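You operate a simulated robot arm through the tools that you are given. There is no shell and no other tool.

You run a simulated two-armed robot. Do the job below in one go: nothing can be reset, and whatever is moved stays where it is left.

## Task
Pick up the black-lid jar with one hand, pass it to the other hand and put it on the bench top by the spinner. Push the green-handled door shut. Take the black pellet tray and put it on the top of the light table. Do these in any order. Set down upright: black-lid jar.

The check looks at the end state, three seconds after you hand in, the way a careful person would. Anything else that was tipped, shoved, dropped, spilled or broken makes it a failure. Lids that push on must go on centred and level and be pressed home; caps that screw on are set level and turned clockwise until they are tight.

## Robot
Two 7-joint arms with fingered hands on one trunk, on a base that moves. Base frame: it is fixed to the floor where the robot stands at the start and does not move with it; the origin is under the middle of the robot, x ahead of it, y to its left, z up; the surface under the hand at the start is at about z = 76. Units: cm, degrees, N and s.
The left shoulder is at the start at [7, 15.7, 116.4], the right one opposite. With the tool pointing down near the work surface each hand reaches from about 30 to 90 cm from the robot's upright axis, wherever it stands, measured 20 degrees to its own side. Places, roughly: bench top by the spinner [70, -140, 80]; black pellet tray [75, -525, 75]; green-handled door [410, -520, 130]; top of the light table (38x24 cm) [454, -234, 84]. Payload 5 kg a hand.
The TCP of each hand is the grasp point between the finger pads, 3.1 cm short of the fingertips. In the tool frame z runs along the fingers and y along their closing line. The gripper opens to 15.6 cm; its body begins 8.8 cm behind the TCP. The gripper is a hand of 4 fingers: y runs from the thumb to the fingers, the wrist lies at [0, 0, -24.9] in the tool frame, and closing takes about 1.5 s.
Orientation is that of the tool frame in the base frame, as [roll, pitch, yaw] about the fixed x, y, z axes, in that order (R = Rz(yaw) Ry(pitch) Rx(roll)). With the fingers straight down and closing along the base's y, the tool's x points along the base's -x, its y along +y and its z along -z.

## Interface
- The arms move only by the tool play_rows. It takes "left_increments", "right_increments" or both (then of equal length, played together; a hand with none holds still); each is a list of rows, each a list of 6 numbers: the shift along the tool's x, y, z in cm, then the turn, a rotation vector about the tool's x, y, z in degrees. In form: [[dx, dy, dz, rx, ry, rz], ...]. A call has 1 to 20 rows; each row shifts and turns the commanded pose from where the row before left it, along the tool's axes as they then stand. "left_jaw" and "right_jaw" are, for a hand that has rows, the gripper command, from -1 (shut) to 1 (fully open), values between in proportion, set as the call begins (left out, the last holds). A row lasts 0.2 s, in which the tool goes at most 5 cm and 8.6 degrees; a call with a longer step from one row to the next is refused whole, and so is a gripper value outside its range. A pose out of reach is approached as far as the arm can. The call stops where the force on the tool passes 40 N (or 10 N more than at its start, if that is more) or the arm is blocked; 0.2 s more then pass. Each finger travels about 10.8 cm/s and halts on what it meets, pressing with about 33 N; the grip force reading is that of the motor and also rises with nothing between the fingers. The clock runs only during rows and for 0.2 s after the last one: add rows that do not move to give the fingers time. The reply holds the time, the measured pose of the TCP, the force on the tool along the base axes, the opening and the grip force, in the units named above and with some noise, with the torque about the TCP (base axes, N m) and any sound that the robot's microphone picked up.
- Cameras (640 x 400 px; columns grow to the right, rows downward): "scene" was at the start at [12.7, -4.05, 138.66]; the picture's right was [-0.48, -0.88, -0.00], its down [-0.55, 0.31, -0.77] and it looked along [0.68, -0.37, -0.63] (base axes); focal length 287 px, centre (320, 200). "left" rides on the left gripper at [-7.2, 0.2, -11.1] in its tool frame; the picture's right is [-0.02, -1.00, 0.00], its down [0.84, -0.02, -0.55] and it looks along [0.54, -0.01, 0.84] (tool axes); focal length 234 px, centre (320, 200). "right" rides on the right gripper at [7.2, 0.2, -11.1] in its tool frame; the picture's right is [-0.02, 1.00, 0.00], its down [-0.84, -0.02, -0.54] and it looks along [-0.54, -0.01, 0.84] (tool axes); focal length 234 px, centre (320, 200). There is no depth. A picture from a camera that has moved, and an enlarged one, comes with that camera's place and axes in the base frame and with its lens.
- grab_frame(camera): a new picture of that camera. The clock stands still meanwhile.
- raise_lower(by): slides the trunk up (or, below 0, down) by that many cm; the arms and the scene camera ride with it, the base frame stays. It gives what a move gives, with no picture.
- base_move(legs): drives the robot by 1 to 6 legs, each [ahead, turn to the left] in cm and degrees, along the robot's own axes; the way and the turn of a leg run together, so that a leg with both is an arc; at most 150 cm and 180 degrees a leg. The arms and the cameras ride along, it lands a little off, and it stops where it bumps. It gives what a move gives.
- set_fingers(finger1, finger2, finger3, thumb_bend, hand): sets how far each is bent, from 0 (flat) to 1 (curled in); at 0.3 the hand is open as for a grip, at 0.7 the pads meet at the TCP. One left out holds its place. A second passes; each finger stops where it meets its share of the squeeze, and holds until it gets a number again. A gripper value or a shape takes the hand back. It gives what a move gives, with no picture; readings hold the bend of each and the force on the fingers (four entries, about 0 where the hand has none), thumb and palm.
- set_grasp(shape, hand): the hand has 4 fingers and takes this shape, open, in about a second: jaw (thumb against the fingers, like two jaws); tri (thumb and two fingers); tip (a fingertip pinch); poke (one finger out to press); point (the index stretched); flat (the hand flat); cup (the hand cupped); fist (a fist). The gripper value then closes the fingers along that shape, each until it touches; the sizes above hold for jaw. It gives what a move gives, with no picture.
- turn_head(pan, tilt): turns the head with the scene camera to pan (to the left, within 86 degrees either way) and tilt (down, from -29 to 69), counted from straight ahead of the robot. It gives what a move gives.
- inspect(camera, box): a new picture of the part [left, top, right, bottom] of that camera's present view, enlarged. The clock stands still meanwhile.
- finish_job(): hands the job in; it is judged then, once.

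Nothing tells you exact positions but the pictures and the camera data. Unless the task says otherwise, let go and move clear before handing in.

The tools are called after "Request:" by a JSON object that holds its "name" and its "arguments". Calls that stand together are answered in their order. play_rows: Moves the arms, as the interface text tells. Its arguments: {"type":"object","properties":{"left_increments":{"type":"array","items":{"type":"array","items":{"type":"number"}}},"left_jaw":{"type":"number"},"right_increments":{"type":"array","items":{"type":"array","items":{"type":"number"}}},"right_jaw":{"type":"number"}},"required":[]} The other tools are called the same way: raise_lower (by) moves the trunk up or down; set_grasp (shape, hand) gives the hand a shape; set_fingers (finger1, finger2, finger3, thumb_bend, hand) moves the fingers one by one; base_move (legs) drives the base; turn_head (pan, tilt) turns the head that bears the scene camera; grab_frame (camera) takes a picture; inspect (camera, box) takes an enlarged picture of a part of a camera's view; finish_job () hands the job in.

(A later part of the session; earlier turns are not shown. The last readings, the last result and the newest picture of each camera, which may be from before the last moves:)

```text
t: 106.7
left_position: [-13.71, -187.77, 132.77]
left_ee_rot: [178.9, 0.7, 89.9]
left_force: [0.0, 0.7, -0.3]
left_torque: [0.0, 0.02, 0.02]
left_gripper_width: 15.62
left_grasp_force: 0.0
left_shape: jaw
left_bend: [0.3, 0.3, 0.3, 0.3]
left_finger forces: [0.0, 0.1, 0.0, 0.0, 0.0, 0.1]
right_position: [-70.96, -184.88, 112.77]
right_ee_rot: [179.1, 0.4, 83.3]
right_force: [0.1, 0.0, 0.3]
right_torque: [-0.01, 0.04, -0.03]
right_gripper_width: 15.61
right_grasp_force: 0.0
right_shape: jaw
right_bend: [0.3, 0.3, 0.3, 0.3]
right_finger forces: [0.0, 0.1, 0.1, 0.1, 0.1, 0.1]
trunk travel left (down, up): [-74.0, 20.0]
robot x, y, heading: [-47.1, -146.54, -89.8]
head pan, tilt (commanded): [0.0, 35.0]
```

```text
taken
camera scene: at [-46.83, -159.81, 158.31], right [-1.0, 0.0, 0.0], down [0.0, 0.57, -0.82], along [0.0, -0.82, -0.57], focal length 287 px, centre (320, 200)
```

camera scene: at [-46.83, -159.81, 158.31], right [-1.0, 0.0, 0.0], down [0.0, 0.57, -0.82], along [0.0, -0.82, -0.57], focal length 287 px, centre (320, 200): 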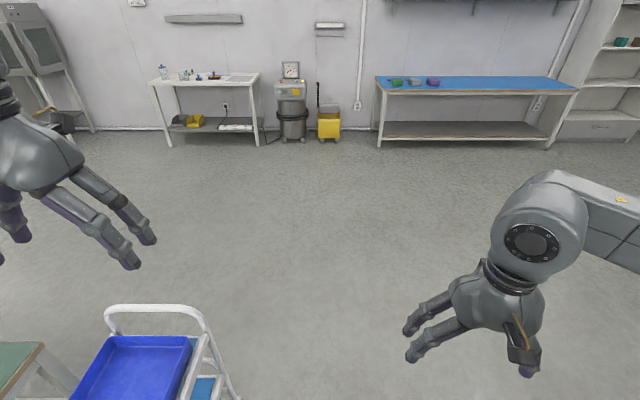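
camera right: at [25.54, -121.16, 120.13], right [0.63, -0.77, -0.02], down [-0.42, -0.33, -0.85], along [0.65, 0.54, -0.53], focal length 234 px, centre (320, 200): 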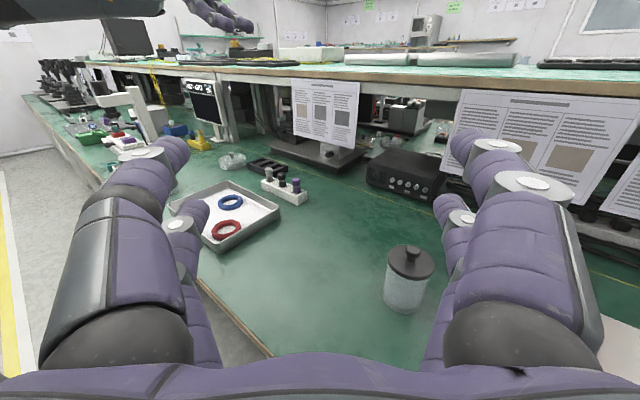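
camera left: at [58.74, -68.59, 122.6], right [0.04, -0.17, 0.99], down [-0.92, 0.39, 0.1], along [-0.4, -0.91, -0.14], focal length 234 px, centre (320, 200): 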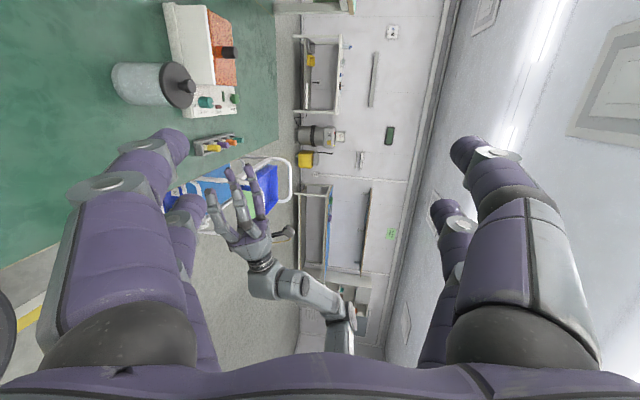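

The cart is to my left with its side at x about -10. I'm steering slightly away and passing it.

Request:
{"name": "base_move", "arguments": {"legs": [[0, -10], [60, 0], [0, 10], [75, 0]]}}

Request:
{"name": "turn_head", "arguments": {"pan": 35, "tilt": 20}}

Request:
{"name": "grab_frame", "arguments": {"camera": "scene"}}

```text
t: 115.1
left_position: [-23.76, -320.84, 132.79]
left_ee_rot: [178.9, 0.8, 89.8]
left_force: [0.6, 0.1, 0.1]
left_torque: [0.01, 0.01, 0.0]
left_gripper_width: 15.62
left_grasp_force: 0.1
left_shape: jaw
left_bend: [0.3, 0.3, 0.3, 0.3]
left_finger forces: [0.0, 0.0, 0.1, 0.1, 0.0, 0.1]
right_position: [-80.87, -317.8, 112.64]
right_ee_rot: [179.3, 0.5, 83.4]
right_force: [-0.4, -0.3, 0.2]
right_torque: [0.02, 0.03, -0.01]
right_gripper_width: 15.58
right_grasp_force: 0.2
right_shape: jaw
right_bend: [0.3, 0.3, 0.3, 0.3]
right_finger forces: [0.0, 0.0, 0.1, 0.0, 0.1, 0.0]
trunk travel left (down, up): [-74.0, 20.0]
robot x, y, heading: [-56.69, -279.14, -89.9]
head pan, tilt (commanded): [0.0, 35.0]
```

```text
t: 116.2
left_position: [-23.77, -320.72, 132.83]
left_ee_rot: [178.7, 0.7, 89.8]
left_force: [0.0, -0.5, -1.0]
left_torque: [0.0, -0.01, 0.0]
left_gripper_width: 15.62
left_grasp_force: 0.1
left_shape: jaw
left_bend: [0.3, 0.3, 0.3, 0.3]
left_finger forces: [0.0, 0.0, 0.0, 0.0, 0.1, 0.0]
right_position: [-81.01, -317.76, 112.5]
right_ee_rot: [179.2, 0.5, 83.2]
right_force: [0.5, 0.5, 1.2]
right_torque: [-0.02, -0.05, -0.01]
right_gripper_width: 15.59
right_grasp_force: 0.1
right_shape: jaw
right_bend: [0.3, 0.3, 0.3, 0.3]
right_finger forces: [0.0, 0.0, 0.1, 0.0, 0.0, 0.1]
trunk travel left (down, up): [-74.0, 20.0]
robot x, y, heading: [-56.98, -278.77, -89.9]
head pan, tilt (commanded): [35.0, 20.0]
```

```text
taken
camera scene: at [-51.44, -291.61, 160.69], right [-0.82, -0.57, 0.0], down [-0.2, 0.28, -0.94], along [0.54, -0.77, -0.34], focal length 287 px, centre (320, 200)
```

scene: 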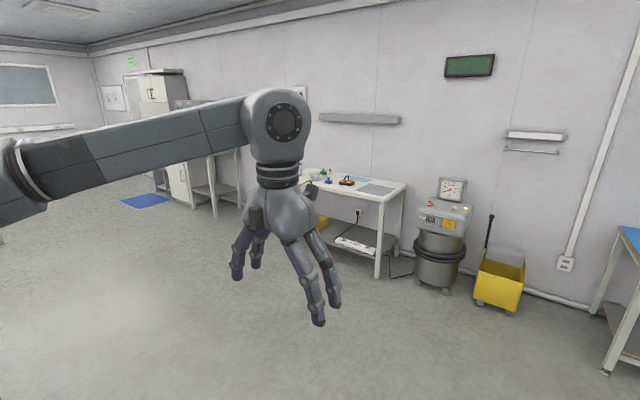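

Request:
{"name": "inspect", "arguments": {"camera": "scene", "box": [290, 160, 410, 235]}}

```text
5.33 times, centred on (350, 198) of scene
camera zoom: at [-51.44, -291.61, 160.69], right [-0.82, -0.57, 0.0], down [-0.2, 0.28, -0.94], along [0.54, -0.77, -0.34], focal length 1530 px, centre (160, 213)
```

zoom: 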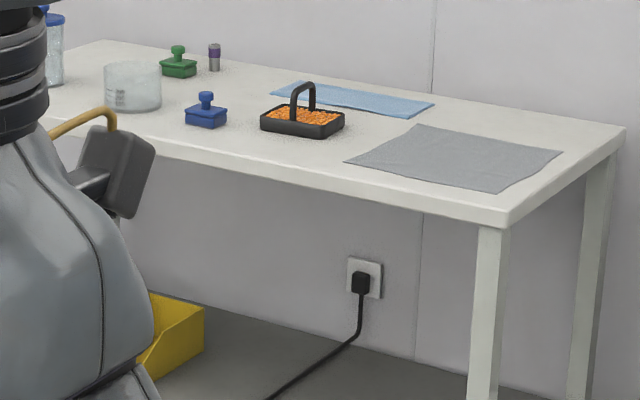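

The tray is small with an arched basket handle, full of orange pellets. I'm driving up to the table, ending about 60 cm in front of it.

Request:
{"name": "base_move", "arguments": {"legs": [[0, 33], [100, 0], [100, 0], [0, -33]]}}

Request:
{"name": "turn_head", "arguments": {"pan": 0, "tilt": 40}}

Request:
{"name": "grab_frame", "arguments": {"camera": "scene"}}

```text
t: 129.3
left_position: [84.87, -489.02, 132.87]
left_ee_rot: [178.8, 0.8, 89.5]
left_force: [0.1, 0.0, -0.2]
left_torque: [-0.01, -0.02, 0.01]
left_gripper_width: 15.58
left_grasp_force: 0.0
left_shape: jaw
left_bend: [0.3, 0.3, 0.3, 0.3]
left_finger forces: [0.0, 0.1, 0.0, 0.0, 0.0, 0.1]
right_position: [27.69, -485.87, 112.54]
right_ee_rot: [179.1, 0.5, 83.1]
right_force: [-0.3, -0.4, -0.7]
right_torque: [0.02, 0.01, 0.01]
right_gripper_width: 15.61
right_grasp_force: 0.1
right_shape: jaw
right_bend: [0.3, 0.3, 0.3, 0.3]
right_finger forces: [0.0, 0.1, 0.0, 0.1, 0.0, 0.0]
trunk travel left (down, up): [-74.0, 20.0]
robot x, y, heading: [51.81, -447.38, -89.9]
head pan, tilt (commanded): [35.0, 20.0]
```

```text
t: 130.3
left_position: [84.77, -489.06, 132.85]
left_ee_rot: [178.9, 0.7, 89.7]
left_force: [-0.3, -0.9, 0.6]
left_torque: [0.02, -0.01, 0.02]
left_gripper_width: 15.58
left_grasp_force: 0.0
left_shape: jaw
left_bend: [0.3, 0.3, 0.3, 0.3]
left_finger forces: [0.1, 0.1, 0.1, 0.0, 0.0, 0.0]
right_position: [27.84, -485.97, 112.55]
right_ee_rot: [179.2, 0.5, 83.1]
right_force: [-0.2, -0.5, -0.4]
right_torque: [0.01, 0.0, 0.01]
right_gripper_width: 15.55
right_grasp_force: 0.2
right_shape: jaw
right_bend: [0.3, 0.3, 0.3, 0.3]
right_finger forces: [0.0, 0.0, 0.0, 0.0, 0.1, 0.1]
trunk travel left (down, up): [-74.0, 20.0]
robot x, y, heading: [51.69, -447.03, -90.2]
head pan, tilt (commanded): [0.0, 40.0]
```

```text
taken
camera scene: at [51.96, -460.79, 157.56], right [-1.0, 0.0, 0.0], down [0.0, 0.64, -0.77], along [0.0, -0.77, -0.64], focal length 287 px, centre (320, 200)
```

scene: 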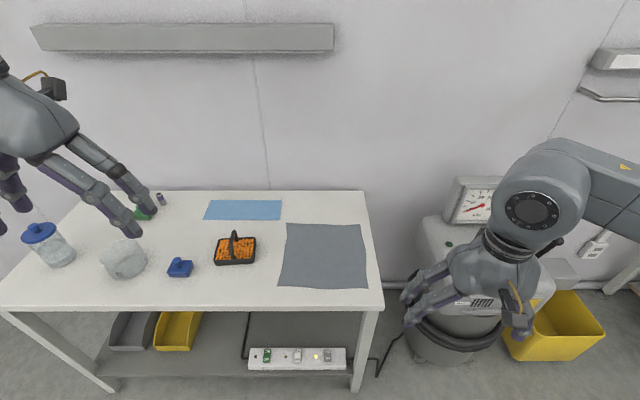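

Request:
{"name": "inspect", "arguments": {"camera": "scene", "box": [150, 200, 310, 300]}}

```text
4.00 times, centred on (230, 250) of scene
camera zoom: at [51.96, -460.79, 157.56], right [-1.0, 0.0, 0.0], down [0.0, 0.64, -0.77], along [0.0, -0.77, -0.64], focal length 1148 px, centre (680, 0)
```

zoom: 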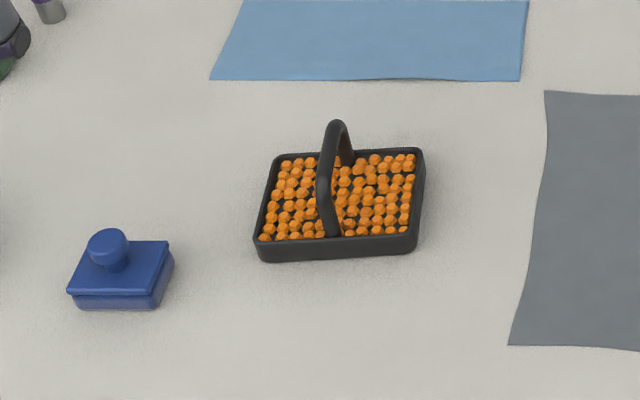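

The tray centre is near [82.5, -529], handle bar along y at about z 84. I'm moving the robot 15 cm closer, lifting the right hand out of the way, and bringing the trunk down.

Request:
{"name": "play_rows", "arguments": {"right_increments": [[0, 0, -4, 0, 0, 0], [0, 0, -4, 0, 0, 0], [0, 0, -4, 0, 0, 0], [0, 0, -4, 0, 0, 0], [0, 0, -4, 0, 0, 0], [0, 0, 0, 0, 0, 0]]}}

Request:
{"name": "base_move", "arguments": {"legs": [[15, 0]]}}

Request:
{"name": "raise_lower", "arguments": {"by": -17}}

Request:
{"name": "grab_frame", "arguments": {"camera": "left"}}

Request:
{"name": "grab_frame", "arguments": {"camera": "scene"}}

```text
t: 131.7
left_position: [84.93, -488.97, 132.79]
left_ee_rot: [178.9, 0.9, 89.6]
left_force: [0.1, 0.4, 0.2]
left_torque: [-0.06, 0.01, -0.01]
left_gripper_width: 15.61
left_grasp_force: 0.1
left_shape: jaw
left_bend: [0.3, 0.3, 0.3, 0.3]
left_finger forces: [0.0, 0.1, 0.0, 0.0, 0.0, 0.1]
right_position: [27.54, -485.55, 132.63]
right_ee_rot: [179.3, 0.5, 83.1]
right_force: [-0.3, 0.1, 0.8]
right_torque: [-0.06, 0.02, -0.01]
right_gripper_width: 15.61
right_grasp_force: 0.1
right_shape: jaw
right_bend: [0.3, 0.3, 0.3, 0.3]
right_finger forces: [0.0, 0.0, 0.1, 0.0, 0.1, 0.1]
trunk travel left (down, up): [-74.0, 20.0]
robot x, y, heading: [51.86, -447.2, -90.3]
head pan, tilt (commanded): [0.0, 40.0]
```

```text
t: 133.1
left_position: [84.83, -503.81, 132.95]
left_ee_rot: [178.8, 0.8, 89.6]
left_force: [0.2, -0.3, 0.3]
left_torque: [-0.01, -0.05, 0.0]
left_gripper_width: 15.63
left_grasp_force: 0.1
left_shape: jaw
left_bend: [0.3, 0.3, 0.3, 0.3]
left_finger forces: [0.0, 0.1, 0.0, 0.0, 0.1, 0.0]
right_position: [27.48, -500.44, 132.66]
right_ee_rot: [179.1, 0.7, 83.0]
right_force: [0.2, 0.2, 0.9]
right_torque: [-0.02, 0.0, -0.01]
right_gripper_width: 15.59
right_grasp_force: 0.0
right_shape: jaw
right_bend: [0.3, 0.3, 0.3, 0.3]
right_finger forces: [0.0, 0.1, 0.0, 0.0, 0.0, 0.0]
trunk travel left (down, up): [-74.0, 20.0]
robot x, y, heading: [51.5, -462.54, -90.3]
head pan, tilt (commanded): [0.0, 40.0]
```

```text
t: 135.0
left_position: [84.82, -504.15, 115.88]
left_ee_rot: [178.8, 0.8, 89.5]
left_force: [-0.2, -0.2, -0.3]
left_torque: [0.02, -0.02, 0.01]
left_gripper_width: 15.62
left_grasp_force: 0.1
left_shape: jaw
left_bend: [0.3, 0.3, 0.3, 0.3]
left_finger forces: [0.1, 0.0, 0.1, 0.1, 0.0, 0.1]
right_position: [27.36, -500.84, 115.59]
right_ee_rot: [179.2, 0.6, 83.1]
right_force: [0.2, -0.1, 0.4]
right_torque: [-0.03, 0.02, -0.01]
right_gripper_width: 15.59
right_grasp_force: 0.1
right_shape: jaw
right_bend: [0.3, 0.3, 0.3, 0.3]
right_finger forces: [0.0, 0.0, 0.0, 0.0, 0.0, 0.0]
trunk travel left (down, up): [-57.0, 37.0]
robot x, y, heading: [51.59, -462.19, -90.0]
head pan, tilt (commanded): [0.0, 40.0]
```

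```text
taken
camera left: at [84.69, -511.25, 127.01], right [-1.0, -0.02, -0.02], down [-0.03, 0.85, 0.53], along [0.01, 0.53, -0.85], focal length 234 px, centre (320, 200)
```

left: 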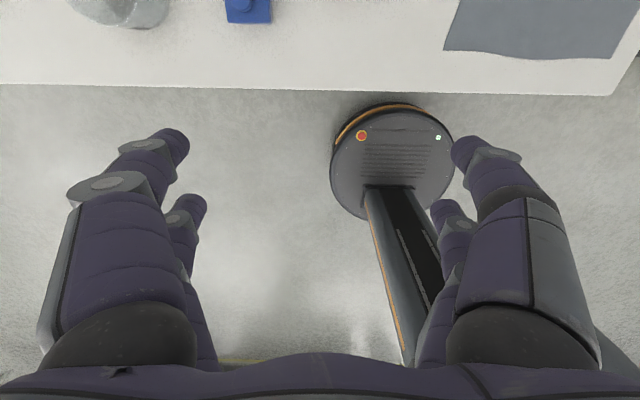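

```text
taken
camera scene: at [51.89, -475.77, 140.56], right [-1.0, 0.0, 0.0], down [0.0, 0.64, -0.77], along [0.0, -0.77, -0.64], focal length 287 px, centre (320, 200)
```

scene: 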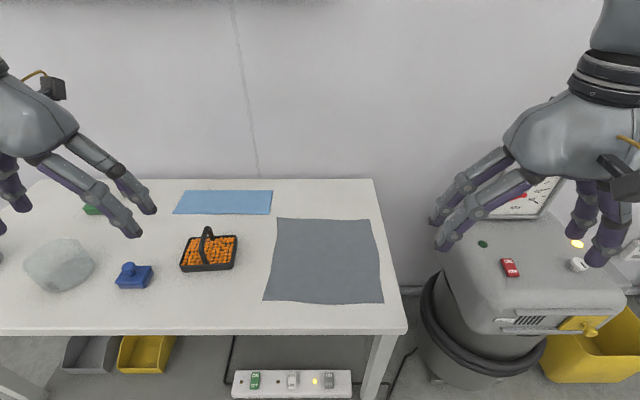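

Request:
{"name": "play_rows", "arguments": {"right_increments": [[1, 0, -4, 0, 0, 0], [1, 0, -4, 0, 0, 0], [1, 0, -4, 0, 0, 0], [1, 0, -3, 0, 0, 0], [0, 0, 0, 0, 0, 0]]}}

Request:
{"name": "inspect", "arguments": {"camera": "scene", "box": [140, 200, 300, 300]}}

```text
t: 136.2
left_position: [84.74, -503.79, 116.05]
left_ee_rot: [178.8, 0.9, 89.6]
left_force: [-0.5, 0.4, -0.3]
left_torque: [-0.05, 0.01, -0.02]
left_gripper_width: 15.59
left_grasp_force: 0.1
left_shape: jaw
left_bend: [0.3, 0.3, 0.3, 0.3]
left_finger forces: [0.0, 0.1, 0.1, 0.1, 0.0, 0.1]
right_position: [27.73, -496.12, 130.71]
right_ee_rot: [179.1, 0.7, 83.1]
right_force: [-0.5, 1.3, 1.9]
right_torque: [-0.23, -0.01, -0.02]
right_gripper_width: 15.57
right_grasp_force: 0.1
right_shape: jaw
right_bend: [0.3, 0.3, 0.3, 0.3]
right_finger forces: [0.0, 0.0, 0.0, 0.0, 0.0, 0.0]
trunk travel left (down, up): [-57.0, 37.0]
robot x, y, heading: [51.8, -462.33, -90.1]
head pan, tilt (commanded): [0.0, 40.0]
```

```text
4.00 times, centred on (220, 250) of scene
camera zoom: at [51.92, -475.37, 140.61], right [-1.0, 0.0, 0.0], down [0.0, 0.64, -0.77], along [0.0, -0.77, -0.64], focal length 1148 px, centre (720, 0)
```

zoom: 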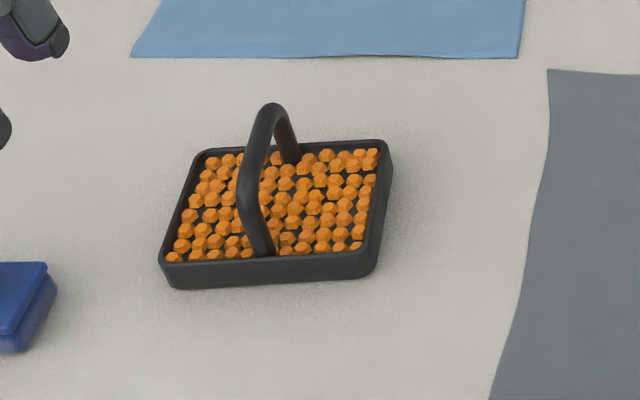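

Table top is about z 76.5. I'm moving the left hand over the tray to see it straight from above.

Request:
{"name": "play_rows", "arguments": {"left_increments": [[-3, -0.5, 0, 0, 0, 0], [-4, -0.5, 0, 0, 0, 0], [-4, -0.5, 0, 0, 0, 0], [-4, -0.5, 1, 0, 0, 0], [-4, -0.5, 2, 0, 0, 0], [-3, 0, 2, 0, 0, 0], [0, 0, 0, 0, 0, 0]]}}

Request:
{"name": "grab_frame", "arguments": {"camera": "left"}}

Request:
{"name": "grab_frame", "arguments": {"camera": "scene"}}

```text
t: 137.8
left_position: [82.18, -526.02, 111.14]
left_ee_rot: [178.8, 0.8, 89.5]
left_force: [-0.7, -0.2, -0.1]
left_torque: [-0.01, 0.0, 0.02]
left_gripper_width: 15.6
left_grasp_force: 0.1
left_shape: jaw
left_bend: [0.3, 0.3, 0.3, 0.3]
left_finger forces: [0.1, 0.1, 0.0, 0.1, 0.0, 0.0]
right_position: [27.63, -496.38, 130.52]
right_ee_rot: [179.1, 0.6, 83.2]
right_force: [-0.2, 0.5, 0.3]
right_torque: [-0.02, 0.02, -0.01]
right_gripper_width: 15.56
right_grasp_force: 0.1
right_shape: jaw
right_bend: [0.3, 0.3, 0.3, 0.3]
right_finger forces: [0.0, 0.1, 0.1, 0.0, 0.0, 0.0]
trunk travel left (down, up): [-57.0, 37.0]
robot x, y, heading: [51.28, -461.97, -90.0]
head pan, tilt (commanded): [0.0, 40.0]
```

```text
taken
camera left: at [82.1, -533.23, 122.33], right [-1.0, -0.02, -0.02], down [-0.02, 0.85, 0.53], along [0.01, 0.53, -0.85], focal length 234 px, centre (320, 200)
```

left: 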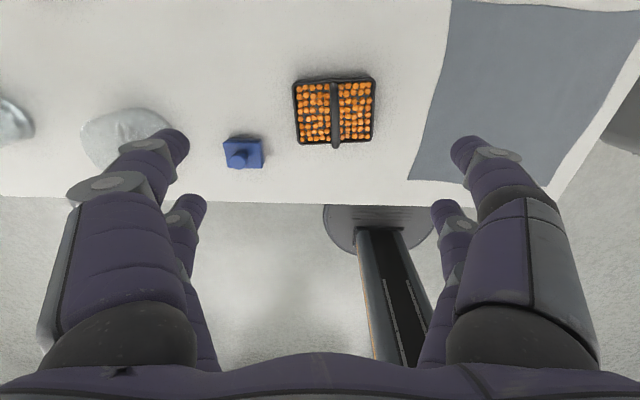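

```text
taken
camera scene: at [51.9, -475.65, 140.57], right [-1.0, 0.0, 0.0], down [0.0, 0.64, -0.77], along [0.0, -0.77, -0.64], focal length 287 px, centre (320, 200)
```

scene: 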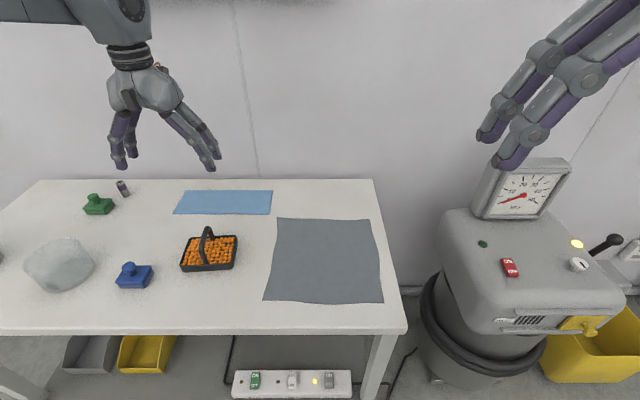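

Request:
{"name": "inspect", "arguments": {"camera": "left", "box": [270, 60, 400, 160]}}

```text
4.00 times, centred on (335, 110) of left
camera zoom: at [82.1, -533.23, 122.33], right [-1.0, -0.02, -0.02], down [-0.02, 0.85, 0.53], along [0.01, 0.53, -0.85], focal length 937 px, centre (260, 560)
```

zoom: 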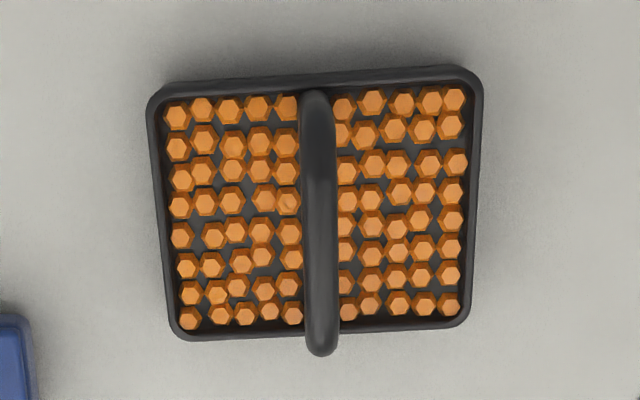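

Request:
{"name": "play_rows", "arguments": {"left_increments": [[-0.5, -1, 3, 0, 0, 0], [0, -0.5, 3, 0, 0, 0], [0, 0, 3, 0, 0, 0], [0, 0, 0, 0, 0, 0]]}}

Request:
{"name": "grab_frame", "arguments": {"camera": "left"}}

Request:
{"name": "inspect", "arguments": {"camera": "left", "box": [250, 60, 410, 160]}}

Request:
{"name": "inspect", "arguments": {"camera": "scene", "box": [100, 150, 300, 290]}}

```text
t: 138.8
left_position: [80.87, -526.81, 102.22]
left_ee_rot: [178.8, 0.8, 89.6]
left_force: [0.5, 0.0, -0.2]
left_torque: [0.01, -0.03, -0.01]
left_gripper_width: 15.59
left_grasp_force: 0.0
left_shape: jaw
left_bend: [0.3, 0.3, 0.3, 0.3]
left_finger forces: [0.0, 0.0, 0.0, 0.0, 0.1, 0.1]
right_position: [27.68, -496.33, 130.51]
right_ee_rot: [179.2, 0.5, 83.1]
right_force: [-0.4, 0.2, -1.2]
right_torque: [-0.01, -0.01, 0.02]
right_gripper_width: 15.61
right_grasp_force: 0.1
right_shape: jaw
right_bend: [0.3, 0.3, 0.3, 0.3]
right_finger forces: [0.0, 0.0, 0.1, 0.1, 0.0, 0.0]
trunk travel left (down, up): [-57.0, 37.0]
robot x, y, heading: [51.81, -462.03, -90.1]
head pan, tilt (commanded): [0.0, 40.0]
```

```text
taken
camera left: at [80.75, -533.9, 113.28], right [-1.0, -0.02, -0.02], down [-0.03, 0.85, 0.53], along [0.01, 0.53, -0.85], focal length 234 px, centre (320, 200)
```

left: 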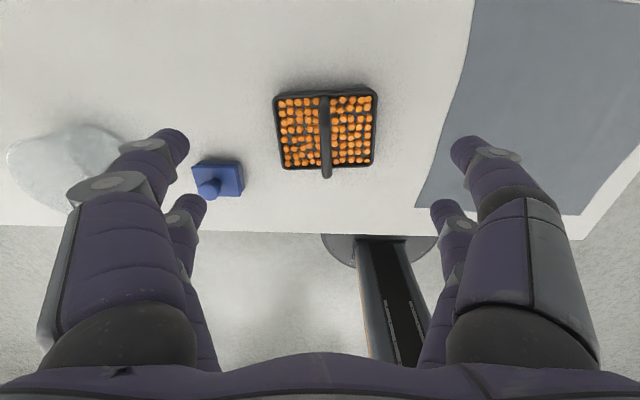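

```text
4.00 times, centred on (330, 110) of left
camera zoom: at [80.75, -533.9, 113.28], right [-1.0, -0.02, -0.02], down [-0.03, 0.85, 0.53], along [0.01, 0.53, -0.85], focal length 937 px, centre (280, 560)
```

zoom: 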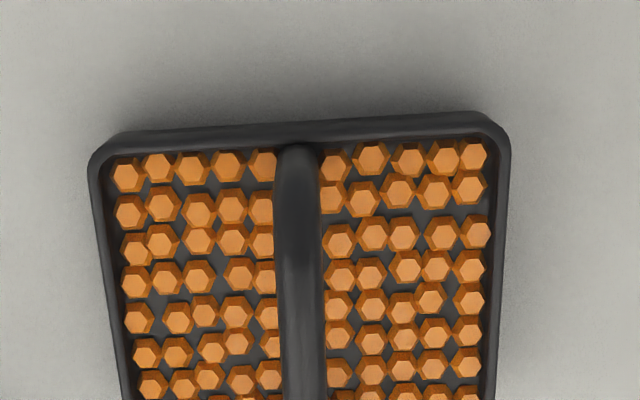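

```text
2.86 times, centred on (200, 220) of scene
camera zoom: at [51.86, -475.75, 140.56], right [-1.0, 0.0, 0.0], down [0.0, 0.64, -0.77], along [0.0, -0.77, -0.64], focal length 820 px, centre (663, 143)
```

zoom: 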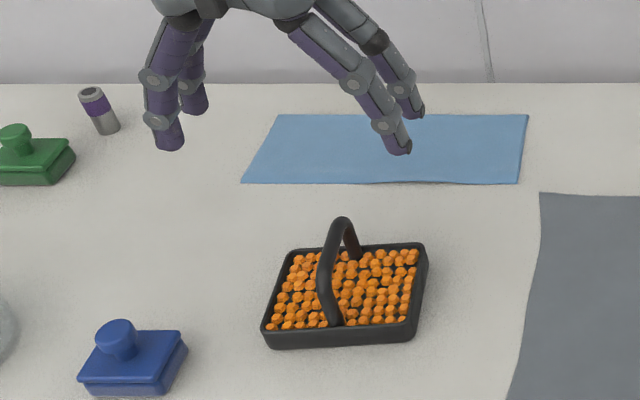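

The tray rim is near z 83 and the hoop handle top near z 88.5, centred at about [80.5, -525] and turned about 5°. I'm aligning the left hand over it and stopping just above.

Request:
{"name": "play_rows", "arguments": {"left_increments": [[0.9, -0.2, 2, 1.2, 0.8, -2.7], [0.9, -0.2, 2, 0, 0, -2.6], [0, 0, 2, 0, 0, 0], [0, 0, 1.5, 0, 0, 0], [0, 0, 0, 0, 0, 0]]}}

Request:
{"name": "grab_frame", "arguments": {"camera": "left"}}

Request:
{"name": "inspect", "arguments": {"camera": "scene", "box": [120, 150, 300, 290]}}

```text
t: 140.0
left_position: [80.57, -525.05, 94.6]
left_ee_rot: [-179.9, 0.0, 94.9]
left_force: [-1.0, 0.2, -0.4]
left_torque: [0.0, 0.0, 0.0]
left_gripper_width: 15.6
left_grasp_force: 0.0
left_shape: jaw
left_bend: [0.3, 0.3, 0.3, 0.3]
left_finger forces: [0.0, 0.0, 0.1, 0.0, 0.0, 0.0]
right_position: [27.67, -496.47, 130.45]
right_ee_rot: [179.1, 0.6, 83.1]
right_force: [-0.5, 1.0, -1.1]
right_torque: [0.01, 0.01, -0.03]
right_gripper_width: 15.6
right_grasp_force: 0.2
right_shape: jaw
right_bend: [0.3, 0.3, 0.3, 0.3]
right_finger forces: [0.0, 0.0, 0.0, 0.0, 0.0, 0.0]
trunk travel left (down, up): [-57.0, 37.0]
robot x, y, heading: [51.38, -462.34, -90.0]
head pan, tilt (commanded): [0.0, 40.0]
```

```text
taken
camera left: at [81.34, -532.22, 105.69], right [-0.99, -0.11, 0.0], down [-0.09, 0.83, 0.54], along [-0.06, 0.54, -0.84], focal length 234 px, centre (320, 200)
```

left: 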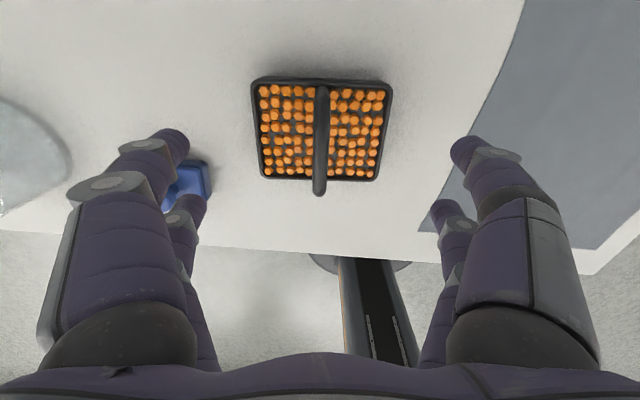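

```text
2.86 times, centred on (210, 220) of scene
camera zoom: at [51.85, -475.73, 140.56], right [-1.0, 0.0, 0.0], down [0.0, 0.64, -0.77], along [0.0, -0.77, -0.64], focal length 820 px, centre (634, 143)
```

zoom: 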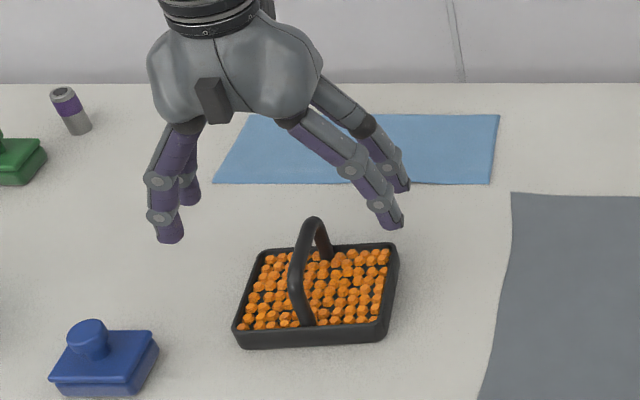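

Aligned: the handle bar sits exactly between the fingers. I'm narrowing the fingers and descending to the bar.

Request:
{"name": "play_rows", "arguments": {"left_increments": [[0, 0, 0, 0, 0, 0], [0, 0, 0, 0, 0, 0], [0, 0, 0, 0, 0, 0], [0, 0, 1.5, 0, 0, 0], [0, 0, 1.5, 0, 0, 0], [0, 0, 1.5, 0, 0, 0], [0, 0, 1, 0, 0, 0], [0, 0, 0.8, 0, 0, 0], [0, 0, 0, 0, 0, 0]], "left_jaw": 0.0}}

Request:
{"name": "grab_frame", "arguments": {"camera": "left"}}

Request:
{"name": "inspect", "arguments": {"camera": "scene", "box": [120, 150, 300, 290]}}

```text
t: 142.0
left_position: [80.5, -525.03, 88.36]
left_ee_rot: [179.9, 0.0, 94.9]
left_force: [-0.3, -0.2, 0.4]
left_torque: [-0.02, 0.01, -0.02]
left_gripper_width: 7.84
left_grasp_force: 0.0
left_shape: jaw
left_bend: [0.73, 0.73, 0.73, 0.7]
left_finger forces: [0.0, 0.0, 0.0, 0.0, 0.0, 0.1]
right_position: [27.78, -496.46, 130.53]
right_ee_rot: [179.1, 0.5, 83.1]
right_force: [0.7, -0.7, -0.6]
right_torque: [-0.02, -0.01, 0.05]
right_gripper_width: 15.6
right_grasp_force: 0.2
right_shape: jaw
right_bend: [0.3, 0.3, 0.3, 0.3]
right_finger forces: [0.1, 0.0, 0.0, 0.0, 0.0, 0.0]
trunk travel left (down, up): [-57.0, 37.0]
robot x, y, heading: [51.97, -462.55, -90.3]
head pan, tilt (commanded): [0.0, 40.0]
```

```text
taken
camera left: at [81.36, -532.25, 99.35], right [-0.99, -0.11, 0.0], down [-0.09, 0.83, 0.54], along [-0.06, 0.54, -0.84], focal length 234 px, centre (320, 200)
```

left: 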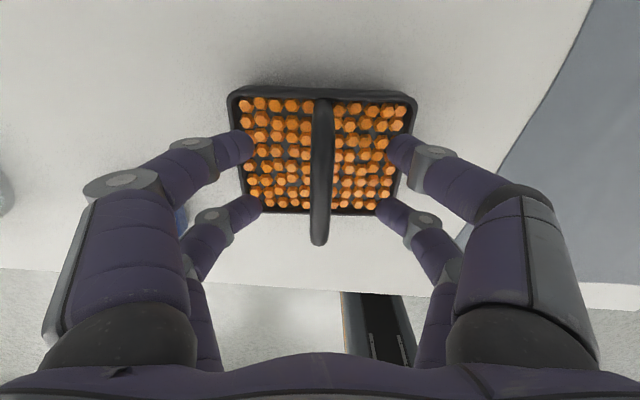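

```text
2.86 times, centred on (210, 220) of scene
camera zoom: at [51.89, -475.77, 140.55], right [-1.0, 0.0, 0.0], down [0.0, 0.64, -0.77], along [0.0, -0.77, -0.64], focal length 820 px, centre (634, 143)
```

zoom: 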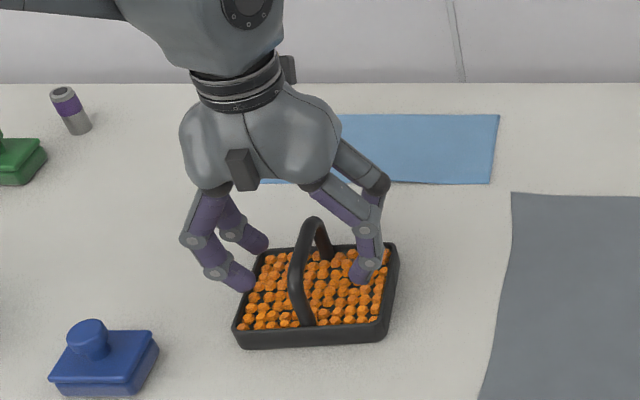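

The fingers straddle the handle above the pellets. I'm closing on the bar.

Request:
{"name": "play_rows", "arguments": {"left_increments": [[0, 0, 0, 0, 0, 0], [0, 0, 0, 0, 0, 0], [0, 0, 0, 0, 0, 0], [0, 0, 0, 0, 0, 0], [0, 0, 0, 0, 0, 0], [0, 0, 0, 0, 0, 0], [0, 0, 0, 0, 0, 0], [0, 0, 0, 0, 0, 0]], "left_jaw": -1}}

Request:
{"name": "grab_frame", "arguments": {"camera": "left"}}

Request:
{"name": "inspect", "arguments": {"camera": "scene", "box": [140, 190, 280, 290]}}

```text
t: 143.8
left_position: [80.52, -525.06, 88.37]
left_ee_rot: [179.9, 0.0, 94.9]
left_force: [0.1, -0.4, 1.1]
left_torque: [0.04, 0.02, 0.03]
left_gripper_width: 0.0
left_grasp_force: 32.8
left_shape: jaw
left_bend: [0.7, 0.7, 0.7, 0.7]
left_finger forces: [0.0, 0.0, 0.1, 0.1, 0.0, 0.1]
right_position: [27.7, -496.54, 130.64]
right_ee_rot: [179.1, 0.6, 83.1]
right_force: [-1.2, 0.0, 0.5]
right_torque: [0.0, 0.03, 0.01]
right_gripper_width: 15.58
right_grasp_force: 0.0
right_shape: jaw
right_bend: [0.3, 0.3, 0.3, 0.3]
right_finger forces: [0.0, 0.0, 0.0, 0.0, 0.0, 0.0]
trunk travel left (down, up): [-57.0, 37.0]
robot x, y, heading: [51.95, -462.43, -90.1]
head pan, tilt (commanded): [0.0, 40.0]
```

```text
taken
camera left: at [81.36, -532.26, 99.34], right [-0.99, -0.11, 0.0], down [-0.09, 0.83, 0.55], along [-0.06, 0.54, -0.84], focal length 234 px, centre (320, 200)
```

left: 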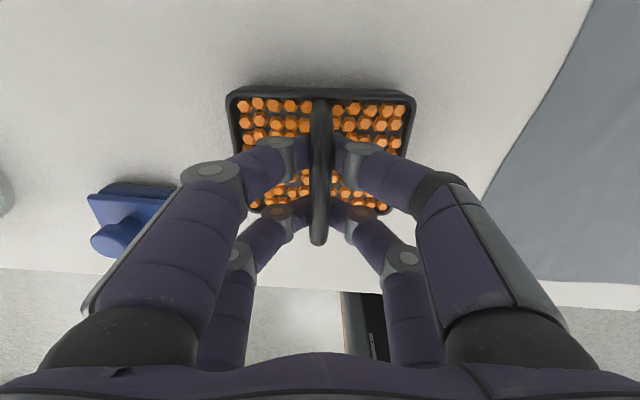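

```text
4.00 times, centred on (210, 240) of scene
camera zoom: at [51.9, -475.8, 140.55], right [-1.0, 0.0, 0.0], down [0.0, 0.64, -0.77], along [0.0, -0.77, -0.64], focal length 1148 px, centre (760, 40)
```

zoom: 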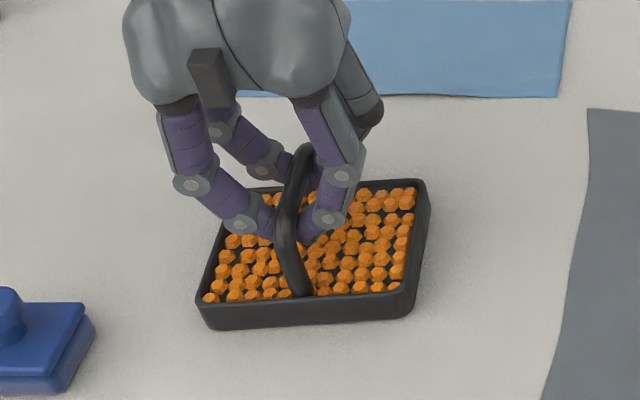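

The fingers closed beneath the bar without pinching it (no finger force). I'm reopening a little, raising 1.5 cm and closing again.

Request:
{"name": "play_rows", "arguments": {"left_increments": [[0, 0, 0, 0, 0, 0], [0, 0, 0, 0, 0, 0], [0, 0, 0, 0, 0, 0], [0, 0, -0.5, 0, 0, 0], [0, 0, -0.5, 0, 0, 0], [0, 0, -0.5, 0, 0, 0], [0, 0, 0, 0, 0, 0]], "left_jaw": -0.3}}

Request:
{"name": "grab_frame", "arguments": {"camera": "left"}}

Request:
{"name": "play_rows", "arguments": {"left_increments": [[0, 0, 0, 0, 0, 0], [0, 0, 0, 0, 0, 0], [0, 0, 0, 0, 0, 0], [0, 0, 0, 0, 0, 0], [0, 0, 0, 0, 0, 0], [0, 0, 0, 0, 0, 0]], "left_jaw": -1}}

Request:
{"name": "grab_frame", "arguments": {"camera": "left"}}

Request:
{"name": "inspect", "arguments": {"camera": "scene", "box": [140, 190, 280, 290]}}

```text
t: 145.4
left_position: [80.47, -525.03, 89.8]
left_ee_rot: [-179.9, 0.0, 94.9]
left_force: [-0.1, -0.7, -0.2]
left_torque: [-0.03, 0.02, 0.0]
left_gripper_width: 5.39
left_grasp_force: 0.0
left_shape: jaw
left_bend: [0.74, 0.74, 0.74, 0.7]
left_finger forces: [0.0, 0.0, 0.0, 0.0, 0.0, 0.0]
right_position: [27.71, -496.53, 130.51]
right_ee_rot: [179.2, 0.5, 83.1]
right_force: [0.4, -0.3, -0.2]
right_torque: [0.0, 0.01, 0.03]
right_gripper_width: 15.6
right_grasp_force: 0.1
right_shape: jaw
right_bend: [0.3, 0.3, 0.3, 0.3]
right_finger forces: [0.0, 0.0, 0.1, 0.1, 0.0, 0.0]
trunk travel left (down, up): [-57.0, 37.0]
robot x, y, heading: [52.14, -462.34, -90.1]
head pan, tilt (commanded): [0.0, 40.0]
```

```text
taken
camera left: at [81.31, -532.27, 100.84], right [-0.99, -0.11, 0.0], down [-0.09, 0.83, 0.54], along [-0.06, 0.54, -0.84], focal length 234 px, centre (320, 200)
```

left: 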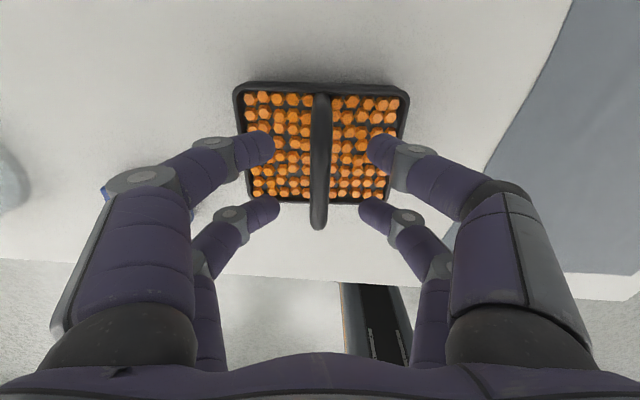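

```text
t: 146.8
left_position: [80.61, -525.05, 89.71]
left_ee_rot: [-180.0, 0.0, 94.8]
left_force: [0.1, -0.7, 0.0]
left_torque: [0.02, 0.0, -0.02]
left_gripper_width: 0.72
left_grasp_force: 33.4
left_shape: jaw
left_bend: [0.71, 0.71, 0.71, 0.7]
left_finger forces: [29.4, 29.0, 29.0, 0.0, 29.3, 0.1]
right_position: [27.72, -496.5, 130.6]
right_ee_rot: [179.1, 0.5, 83.1]
right_force: [0.1, 0.1, 0.2]
right_torque: [0.01, -0.02, 0.04]
right_gripper_width: 15.58
right_grasp_force: 0.1
right_shape: jaw
right_bend: [0.3, 0.3, 0.3, 0.3]
right_finger forces: [0.0, 0.0, 0.0, 0.0, 0.0, 0.0]
trunk travel left (down, up): [-57.0, 37.0]
robot x, y, heading: [51.76, -462.4, -90.2]
head pan, tilt (commanded): [0.0, 40.0]
```

```text
taken
camera left: at [81.33, -532.29, 100.83], right [-0.99, -0.11, 0.0], down [-0.09, 0.83, 0.54], along [-0.06, 0.54, -0.84], focal length 234 px, centre (320, 200)
```

left: 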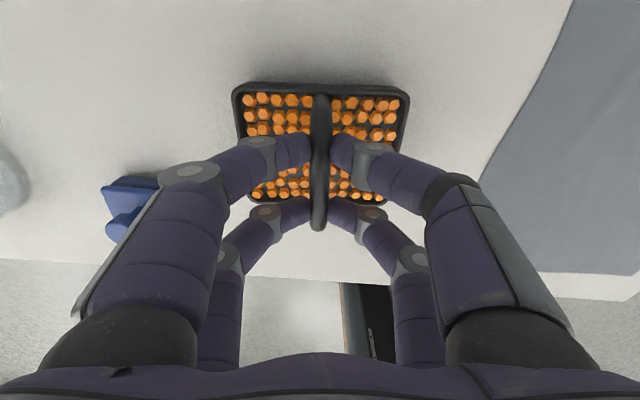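

```text
4.00 times, centred on (210, 240) of scene
camera zoom: at [51.9, -475.8, 140.55], right [-1.0, 0.0, 0.0], down [0.0, 0.64, -0.77], along [0.0, -0.77, -0.64], focal length 1148 px, centre (760, 40)
```

zoom: 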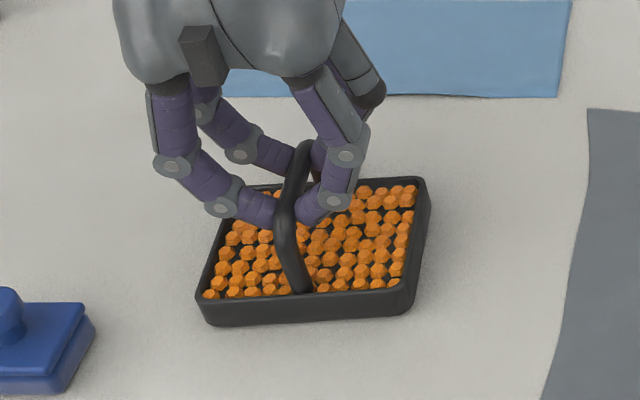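

All four fingers now pinch the bar at about 29 N. I'm lifting slowly and checking that the tray stays level.

Request:
{"name": "play_rows", "arguments": {"left_increments": [[0, 0, -0.3, 0, 0, 0], [0, 0, -0.5, 0, 0, 0], [0, 0, -0.7, 0, 0, 0], [0, 0, -1, 0, 0, 0], [0, 0, -1, 0, 0, 0], [0, 0, -1, 0, 0, 0], [0, 0, -0.5, 0, 0, 0], [0, 0, 0, 0, 0, 0]]}}

Request:
{"name": "grab_frame", "arguments": {"camera": "left"}}

Request:
{"name": "inspect", "arguments": {"camera": "scene", "box": [120, 150, 300, 290]}}

```text
t: 148.6
left_position: [80.56, -525.14, 94.81]
left_ee_rot: [179.9, 0.0, 94.9]
left_force: [0.1, -1.0, -2.9]
left_torque: [0.02, -0.01, 0.04]
left_gripper_width: 0.69
left_grasp_force: 33.1
left_shape: jaw
left_bend: [0.71, 0.71, 0.71, 0.7]
left_finger forces: [29.4, 29.1, 29.1, 0.0, 29.2, 0.0]
right_position: [27.73, -496.49, 130.48]
right_ee_rot: [179.1, 0.6, 83.1]
right_force: [-0.5, 0.9, 0.2]
right_torque: [0.01, -0.04, -0.03]
right_gripper_width: 15.59
right_grasp_force: 0.0
right_shape: jaw
right_bend: [0.3, 0.3, 0.3, 0.3]
right_finger forces: [0.1, 0.0, 0.0, 0.0, 0.0, 0.1]
trunk travel left (down, up): [-57.0, 37.0]
robot x, y, heading: [51.65, -462.36, -90.0]
head pan, tilt (commanded): [0.0, 40.0]
```

```text
taken
camera left: at [81.37, -532.31, 105.83], right [-0.99, -0.11, 0.0], down [-0.09, 0.83, 0.55], along [-0.06, 0.54, -0.84], focal length 234 px, centre (320, 200)
```

left: 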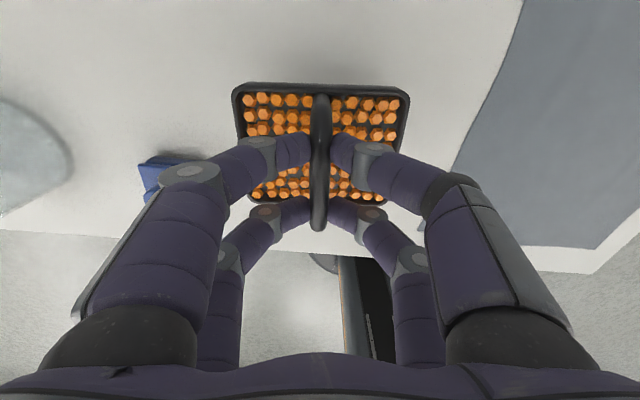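

```text
2.86 times, centred on (210, 220) of scene
camera zoom: at [51.9, -475.82, 140.55], right [-1.0, 0.0, 0.0], down [0.0, 0.64, -0.77], along [0.0, -0.77, -0.64], focal length 820 px, centre (634, 143)
```

zoom: 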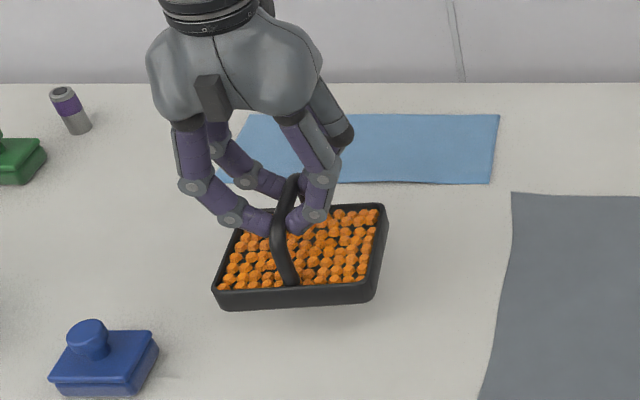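

The tray hangs level. I'm lifting it higher and drawing it in before driving.

Request:
{"name": "play_rows", "arguments": {"left_increments": [[0, 0, -1, 0, 0, 0], [0, 0, -1.5, 0, 0, 0], [0, 0, -2, 0, 0, 0], [0, 0, -2, 0, 0, 0], [0, 0, -2, 0, 0, 0], [0, 0, -2, 0, 0, 0], [0, 0, -2, 0, 0, 0], [0, 0, -2, 0, 0, 0], [0, 0, -2, 0, 0, 0], [0, 0, -1.5, 0, 0, 0], [0, 0, -1, 0, 0, 0], [0, 0, 0, 0, 0, 0]]}}

Request:
{"name": "play_rows", "arguments": {"left_increments": [[0.5, 0, 0, 0, 0, 0], [1, 0, 0, 0, 0, 0], [1.5, 0, 0, 0, 0, 0], [2, 0, 0, 0, 0, 0], [2, 0, 0, 0, 0, 0], [2, 0, 0, 0, 0, 0], [2, 0, 0, 0, 0, 0], [2, 0, 0, 0, 0, 0], [1.5, 0, 0, 0, 0, 0], [1, 0, 0, 0, 0, 0], [0.5, 0, 0, 0, 0, 0], [0, 0, 0, 0, 0, 0]]}}

Request:
{"name": "turn_head", "arguments": {"pan": 10, "tilt": 40}}

Request:
{"name": "grab_frame", "arguments": {"camera": "scene"}}

```text
t: 151.2
left_position: [80.39, -525.05, 113.77]
left_ee_rot: [-179.9, 0.0, 94.8]
left_force: [0.2, -0.2, -2.2]
left_torque: [0.04, 0.01, 0.01]
left_gripper_width: 0.7
left_grasp_force: 33.7
left_shape: jaw
left_bend: [0.71, 0.71, 0.71, 0.7]
left_finger forces: [29.4, 29.1, 29.1, 0.0, 29.2, 0.0]
right_position: [27.86, -496.59, 130.63]
right_ee_rot: [179.1, 0.6, 83.0]
right_force: [0.3, -0.3, -0.2]
right_torque: [0.02, -0.01, 0.02]
right_gripper_width: 15.58
right_grasp_force: 0.0
right_shape: jaw
right_bend: [0.3, 0.3, 0.3, 0.3]
right_finger forces: [0.0, 0.1, 0.0, 0.1, 0.0, 0.1]
trunk travel left (down, up): [-57.0, 37.0]
robot x, y, heading: [51.47, -462.23, -90.0]
head pan, tilt (commanded): [0.0, 40.0]
```

```text
t: 153.8
left_position: [79.12, -509.12, 113.72]
left_ee_rot: [180.0, 0.0, 95.0]
left_force: [0.1, -0.8, -2.7]
left_torque: [-0.03, 0.0, 0.01]
left_gripper_width: 0.7
left_grasp_force: 32.9
left_shape: jaw
left_bend: [0.71, 0.71, 0.71, 0.7]
left_finger forces: [29.4, 28.9, 28.9, 0.0, 29.2, 0.0]
right_position: [27.73, -496.53, 130.49]
right_ee_rot: [179.0, 0.7, 83.1]
right_force: [0.8, -1.0, 0.2]
right_torque: [-0.01, 0.01, 0.04]
right_gripper_width: 15.6
right_grasp_force: 0.1
right_shape: jaw
right_bend: [0.3, 0.3, 0.3, 0.3]
right_finger forces: [0.1, 0.0, 0.0, 0.0, 0.1, 0.1]
trunk travel left (down, up): [-57.0, 37.0]
robot x, y, heading: [51.7, -462.37, -90.2]
head pan, tilt (commanded): [0.0, 40.0]
```

```text
t: 154.5
left_position: [79.19, -509.14, 113.77]
left_ee_rot: [179.9, 0.1, 94.9]
left_force: [0.0, -0.4, -2.5]
left_torque: [-0.01, 0.01, -0.01]
left_gripper_width: 0.68
left_grasp_force: 33.5
left_shape: jaw
left_bend: [0.71, 0.71, 0.71, 0.7]
left_finger forces: [29.2, 28.9, 29.0, 0.0, 29.2, 0.0]
right_position: [27.81, -496.53, 130.48]
right_ee_rot: [179.1, 0.5, 83.1]
right_force: [0.2, 0.4, 0.0]
right_torque: [-0.01, -0.03, 0.0]
right_gripper_width: 15.58
right_grasp_force: 0.1
right_shape: jaw
right_bend: [0.3, 0.3, 0.3, 0.3]
right_finger forces: [0.0, 0.0, 0.1, 0.1, 0.0, 0.1]
trunk travel left (down, up): [-57.0, 37.0]
robot x, y, heading: [51.89, -462.24, -90.2]
head pan, tilt (commanded): [10.0, 40.0]
```

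```text
taken
camera scene: at [53.37, -475.67, 140.55], right [-0.99, -0.17, 0.0], down [-0.11, 0.63, -0.77], along [0.13, -0.75, -0.64], focal length 287 px, centre (320, 200)
```

scene: 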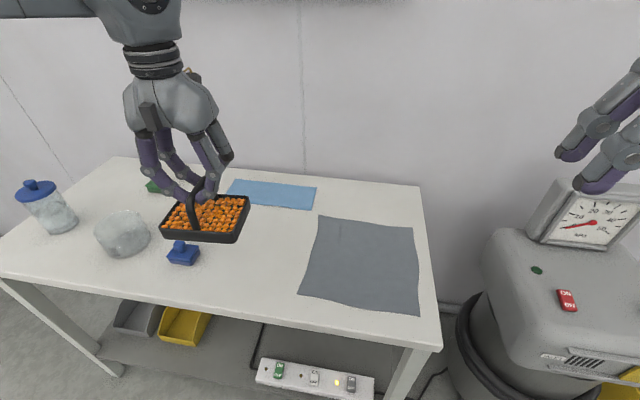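

The tray is secure. I'm backing away from the table, turning toward +x and surveying the room for the light table and door.

Request:
{"name": "base_move", "arguments": {"legs": [[-45, 0], [0, 70]]}}

Request:
{"name": "turn_head", "arguments": {"pan": 0, "tilt": 15}}

Request:
{"name": "grab_frame", "arguments": {"camera": "scene"}}

Request:
{"name": "turn_head", "arguments": {"pan": 60, "tilt": 15}}

Request:
{"name": "grab_frame", "arguments": {"camera": "scene"}}

```text
t: 160.3
left_position: [105.28, -408.05, 113.76]
left_ee_rot: [-179.9, 0.0, 164.5]
left_force: [-0.6, 0.1, -2.3]
left_torque: [0.01, -0.04, 0.02]
left_gripper_width: 0.68
left_grasp_force: 33.3
left_shape: jaw
left_bend: [0.71, 0.71, 0.71, 0.71]
left_finger forces: [29.3, 28.9, 28.9, 0.0, 29.1, 0.1]
right_position: [75.53, -451.96, 130.5]
right_ee_rot: [179.1, 0.6, 152.8]
right_force: [0.6, 0.5, 0.2]
right_torque: [0.01, 0.02, -0.02]
right_gripper_width: 15.59
right_grasp_force: 0.0
right_shape: jaw
right_bend: [0.3, 0.3, 0.3, 0.3]
right_finger forces: [0.0, 0.0, 0.0, 0.0, 0.1, 0.0]
trunk travel left (down, up): [-57.0, 37.0]
robot x, y, heading: [51.89, -417.76, -20.4]
head pan, tilt (commanded): [10.0, 40.0]
```

```text
t: 161.2
left_position: [105.28, -408.11, 113.79]
left_ee_rot: [180.0, 0.0, 164.6]
left_force: [0.3, 0.2, -2.0]
left_torque: [-0.01, -0.02, -0.02]
left_gripper_width: 0.69
left_grasp_force: 32.8
left_shape: jaw
left_bend: [0.71, 0.71, 0.71, 0.71]
left_finger forces: [29.2, 28.9, 28.8, 0.0, 29.1, 0.0]
right_position: [75.6, -451.93, 130.57]
right_ee_rot: [179.2, 0.6, 152.9]
right_force: [0.6, 0.7, -0.4]
right_torque: [-0.03, 0.01, 0.04]
right_gripper_width: 15.59
right_grasp_force: 0.0
right_shape: jaw
right_bend: [0.3, 0.3, 0.3, 0.3]
right_finger forces: [0.0, 0.1, 0.0, 0.0, 0.0, 0.0]
trunk travel left (down, up): [-57.0, 37.0]
robot x, y, heading: [51.86, -417.77, -20.3]
head pan, tilt (commanded): [0.0, 15.0]
```

```text
taken
camera scene: at [65.53, -422.53, 144.5], right [-0.35, -0.94, 0.0], down [-0.24, 0.09, -0.97], along [0.91, -0.34, -0.26], focal length 287 px, centre (320, 200)
```

scene: 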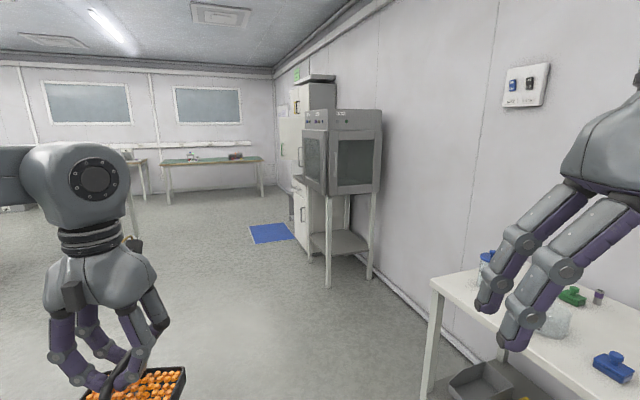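

```text
t: 162.5
left_position: [105.27, -408.03, 113.85]
left_ee_rot: [180.0, 0.0, 164.5]
left_force: [0.1, 0.4, -2.0]
left_torque: [-0.01, -0.04, 0.0]
left_gripper_width: 0.71
left_grasp_force: 33.6
left_shape: jaw
left_bend: [0.71, 0.71, 0.71, 0.71]
left_finger forces: [29.3, 28.8, 28.9, 0.0, 29.1, 0.1]
right_position: [75.59, -451.92, 130.64]
right_ee_rot: [179.1, 0.6, 152.8]
right_force: [-0.4, -0.1, 0.5]
right_torque: [0.03, 0.02, -0.01]
right_gripper_width: 15.61
right_grasp_force: 0.1
right_shape: jaw
right_bend: [0.3, 0.3, 0.3, 0.3]
right_finger forces: [0.1, 0.0, 0.0, 0.0, 0.0, 0.0]
trunk travel left (down, up): [-57.0, 37.0]
robot x, y, heading: [51.95, -417.2, -20.4]
head pan, tilt (commanded): [60.0, 15.0]
```

```text
taken
camera scene: at [63.97, -413.32, 144.51], right [0.64, -0.77, 0.0], down [-0.2, -0.16, -0.97], along [0.74, 0.62, -0.26], focal length 287 px, centre (320, 200)
```

scene: 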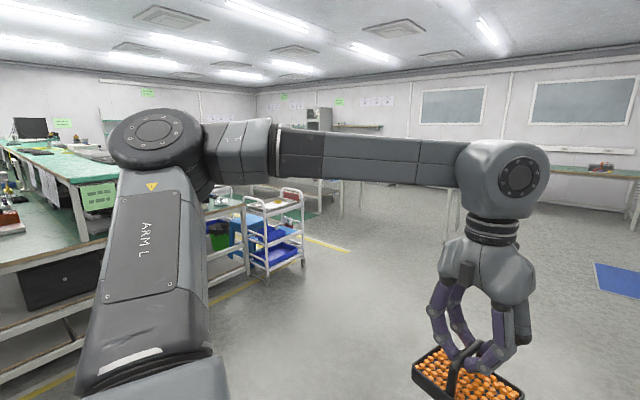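

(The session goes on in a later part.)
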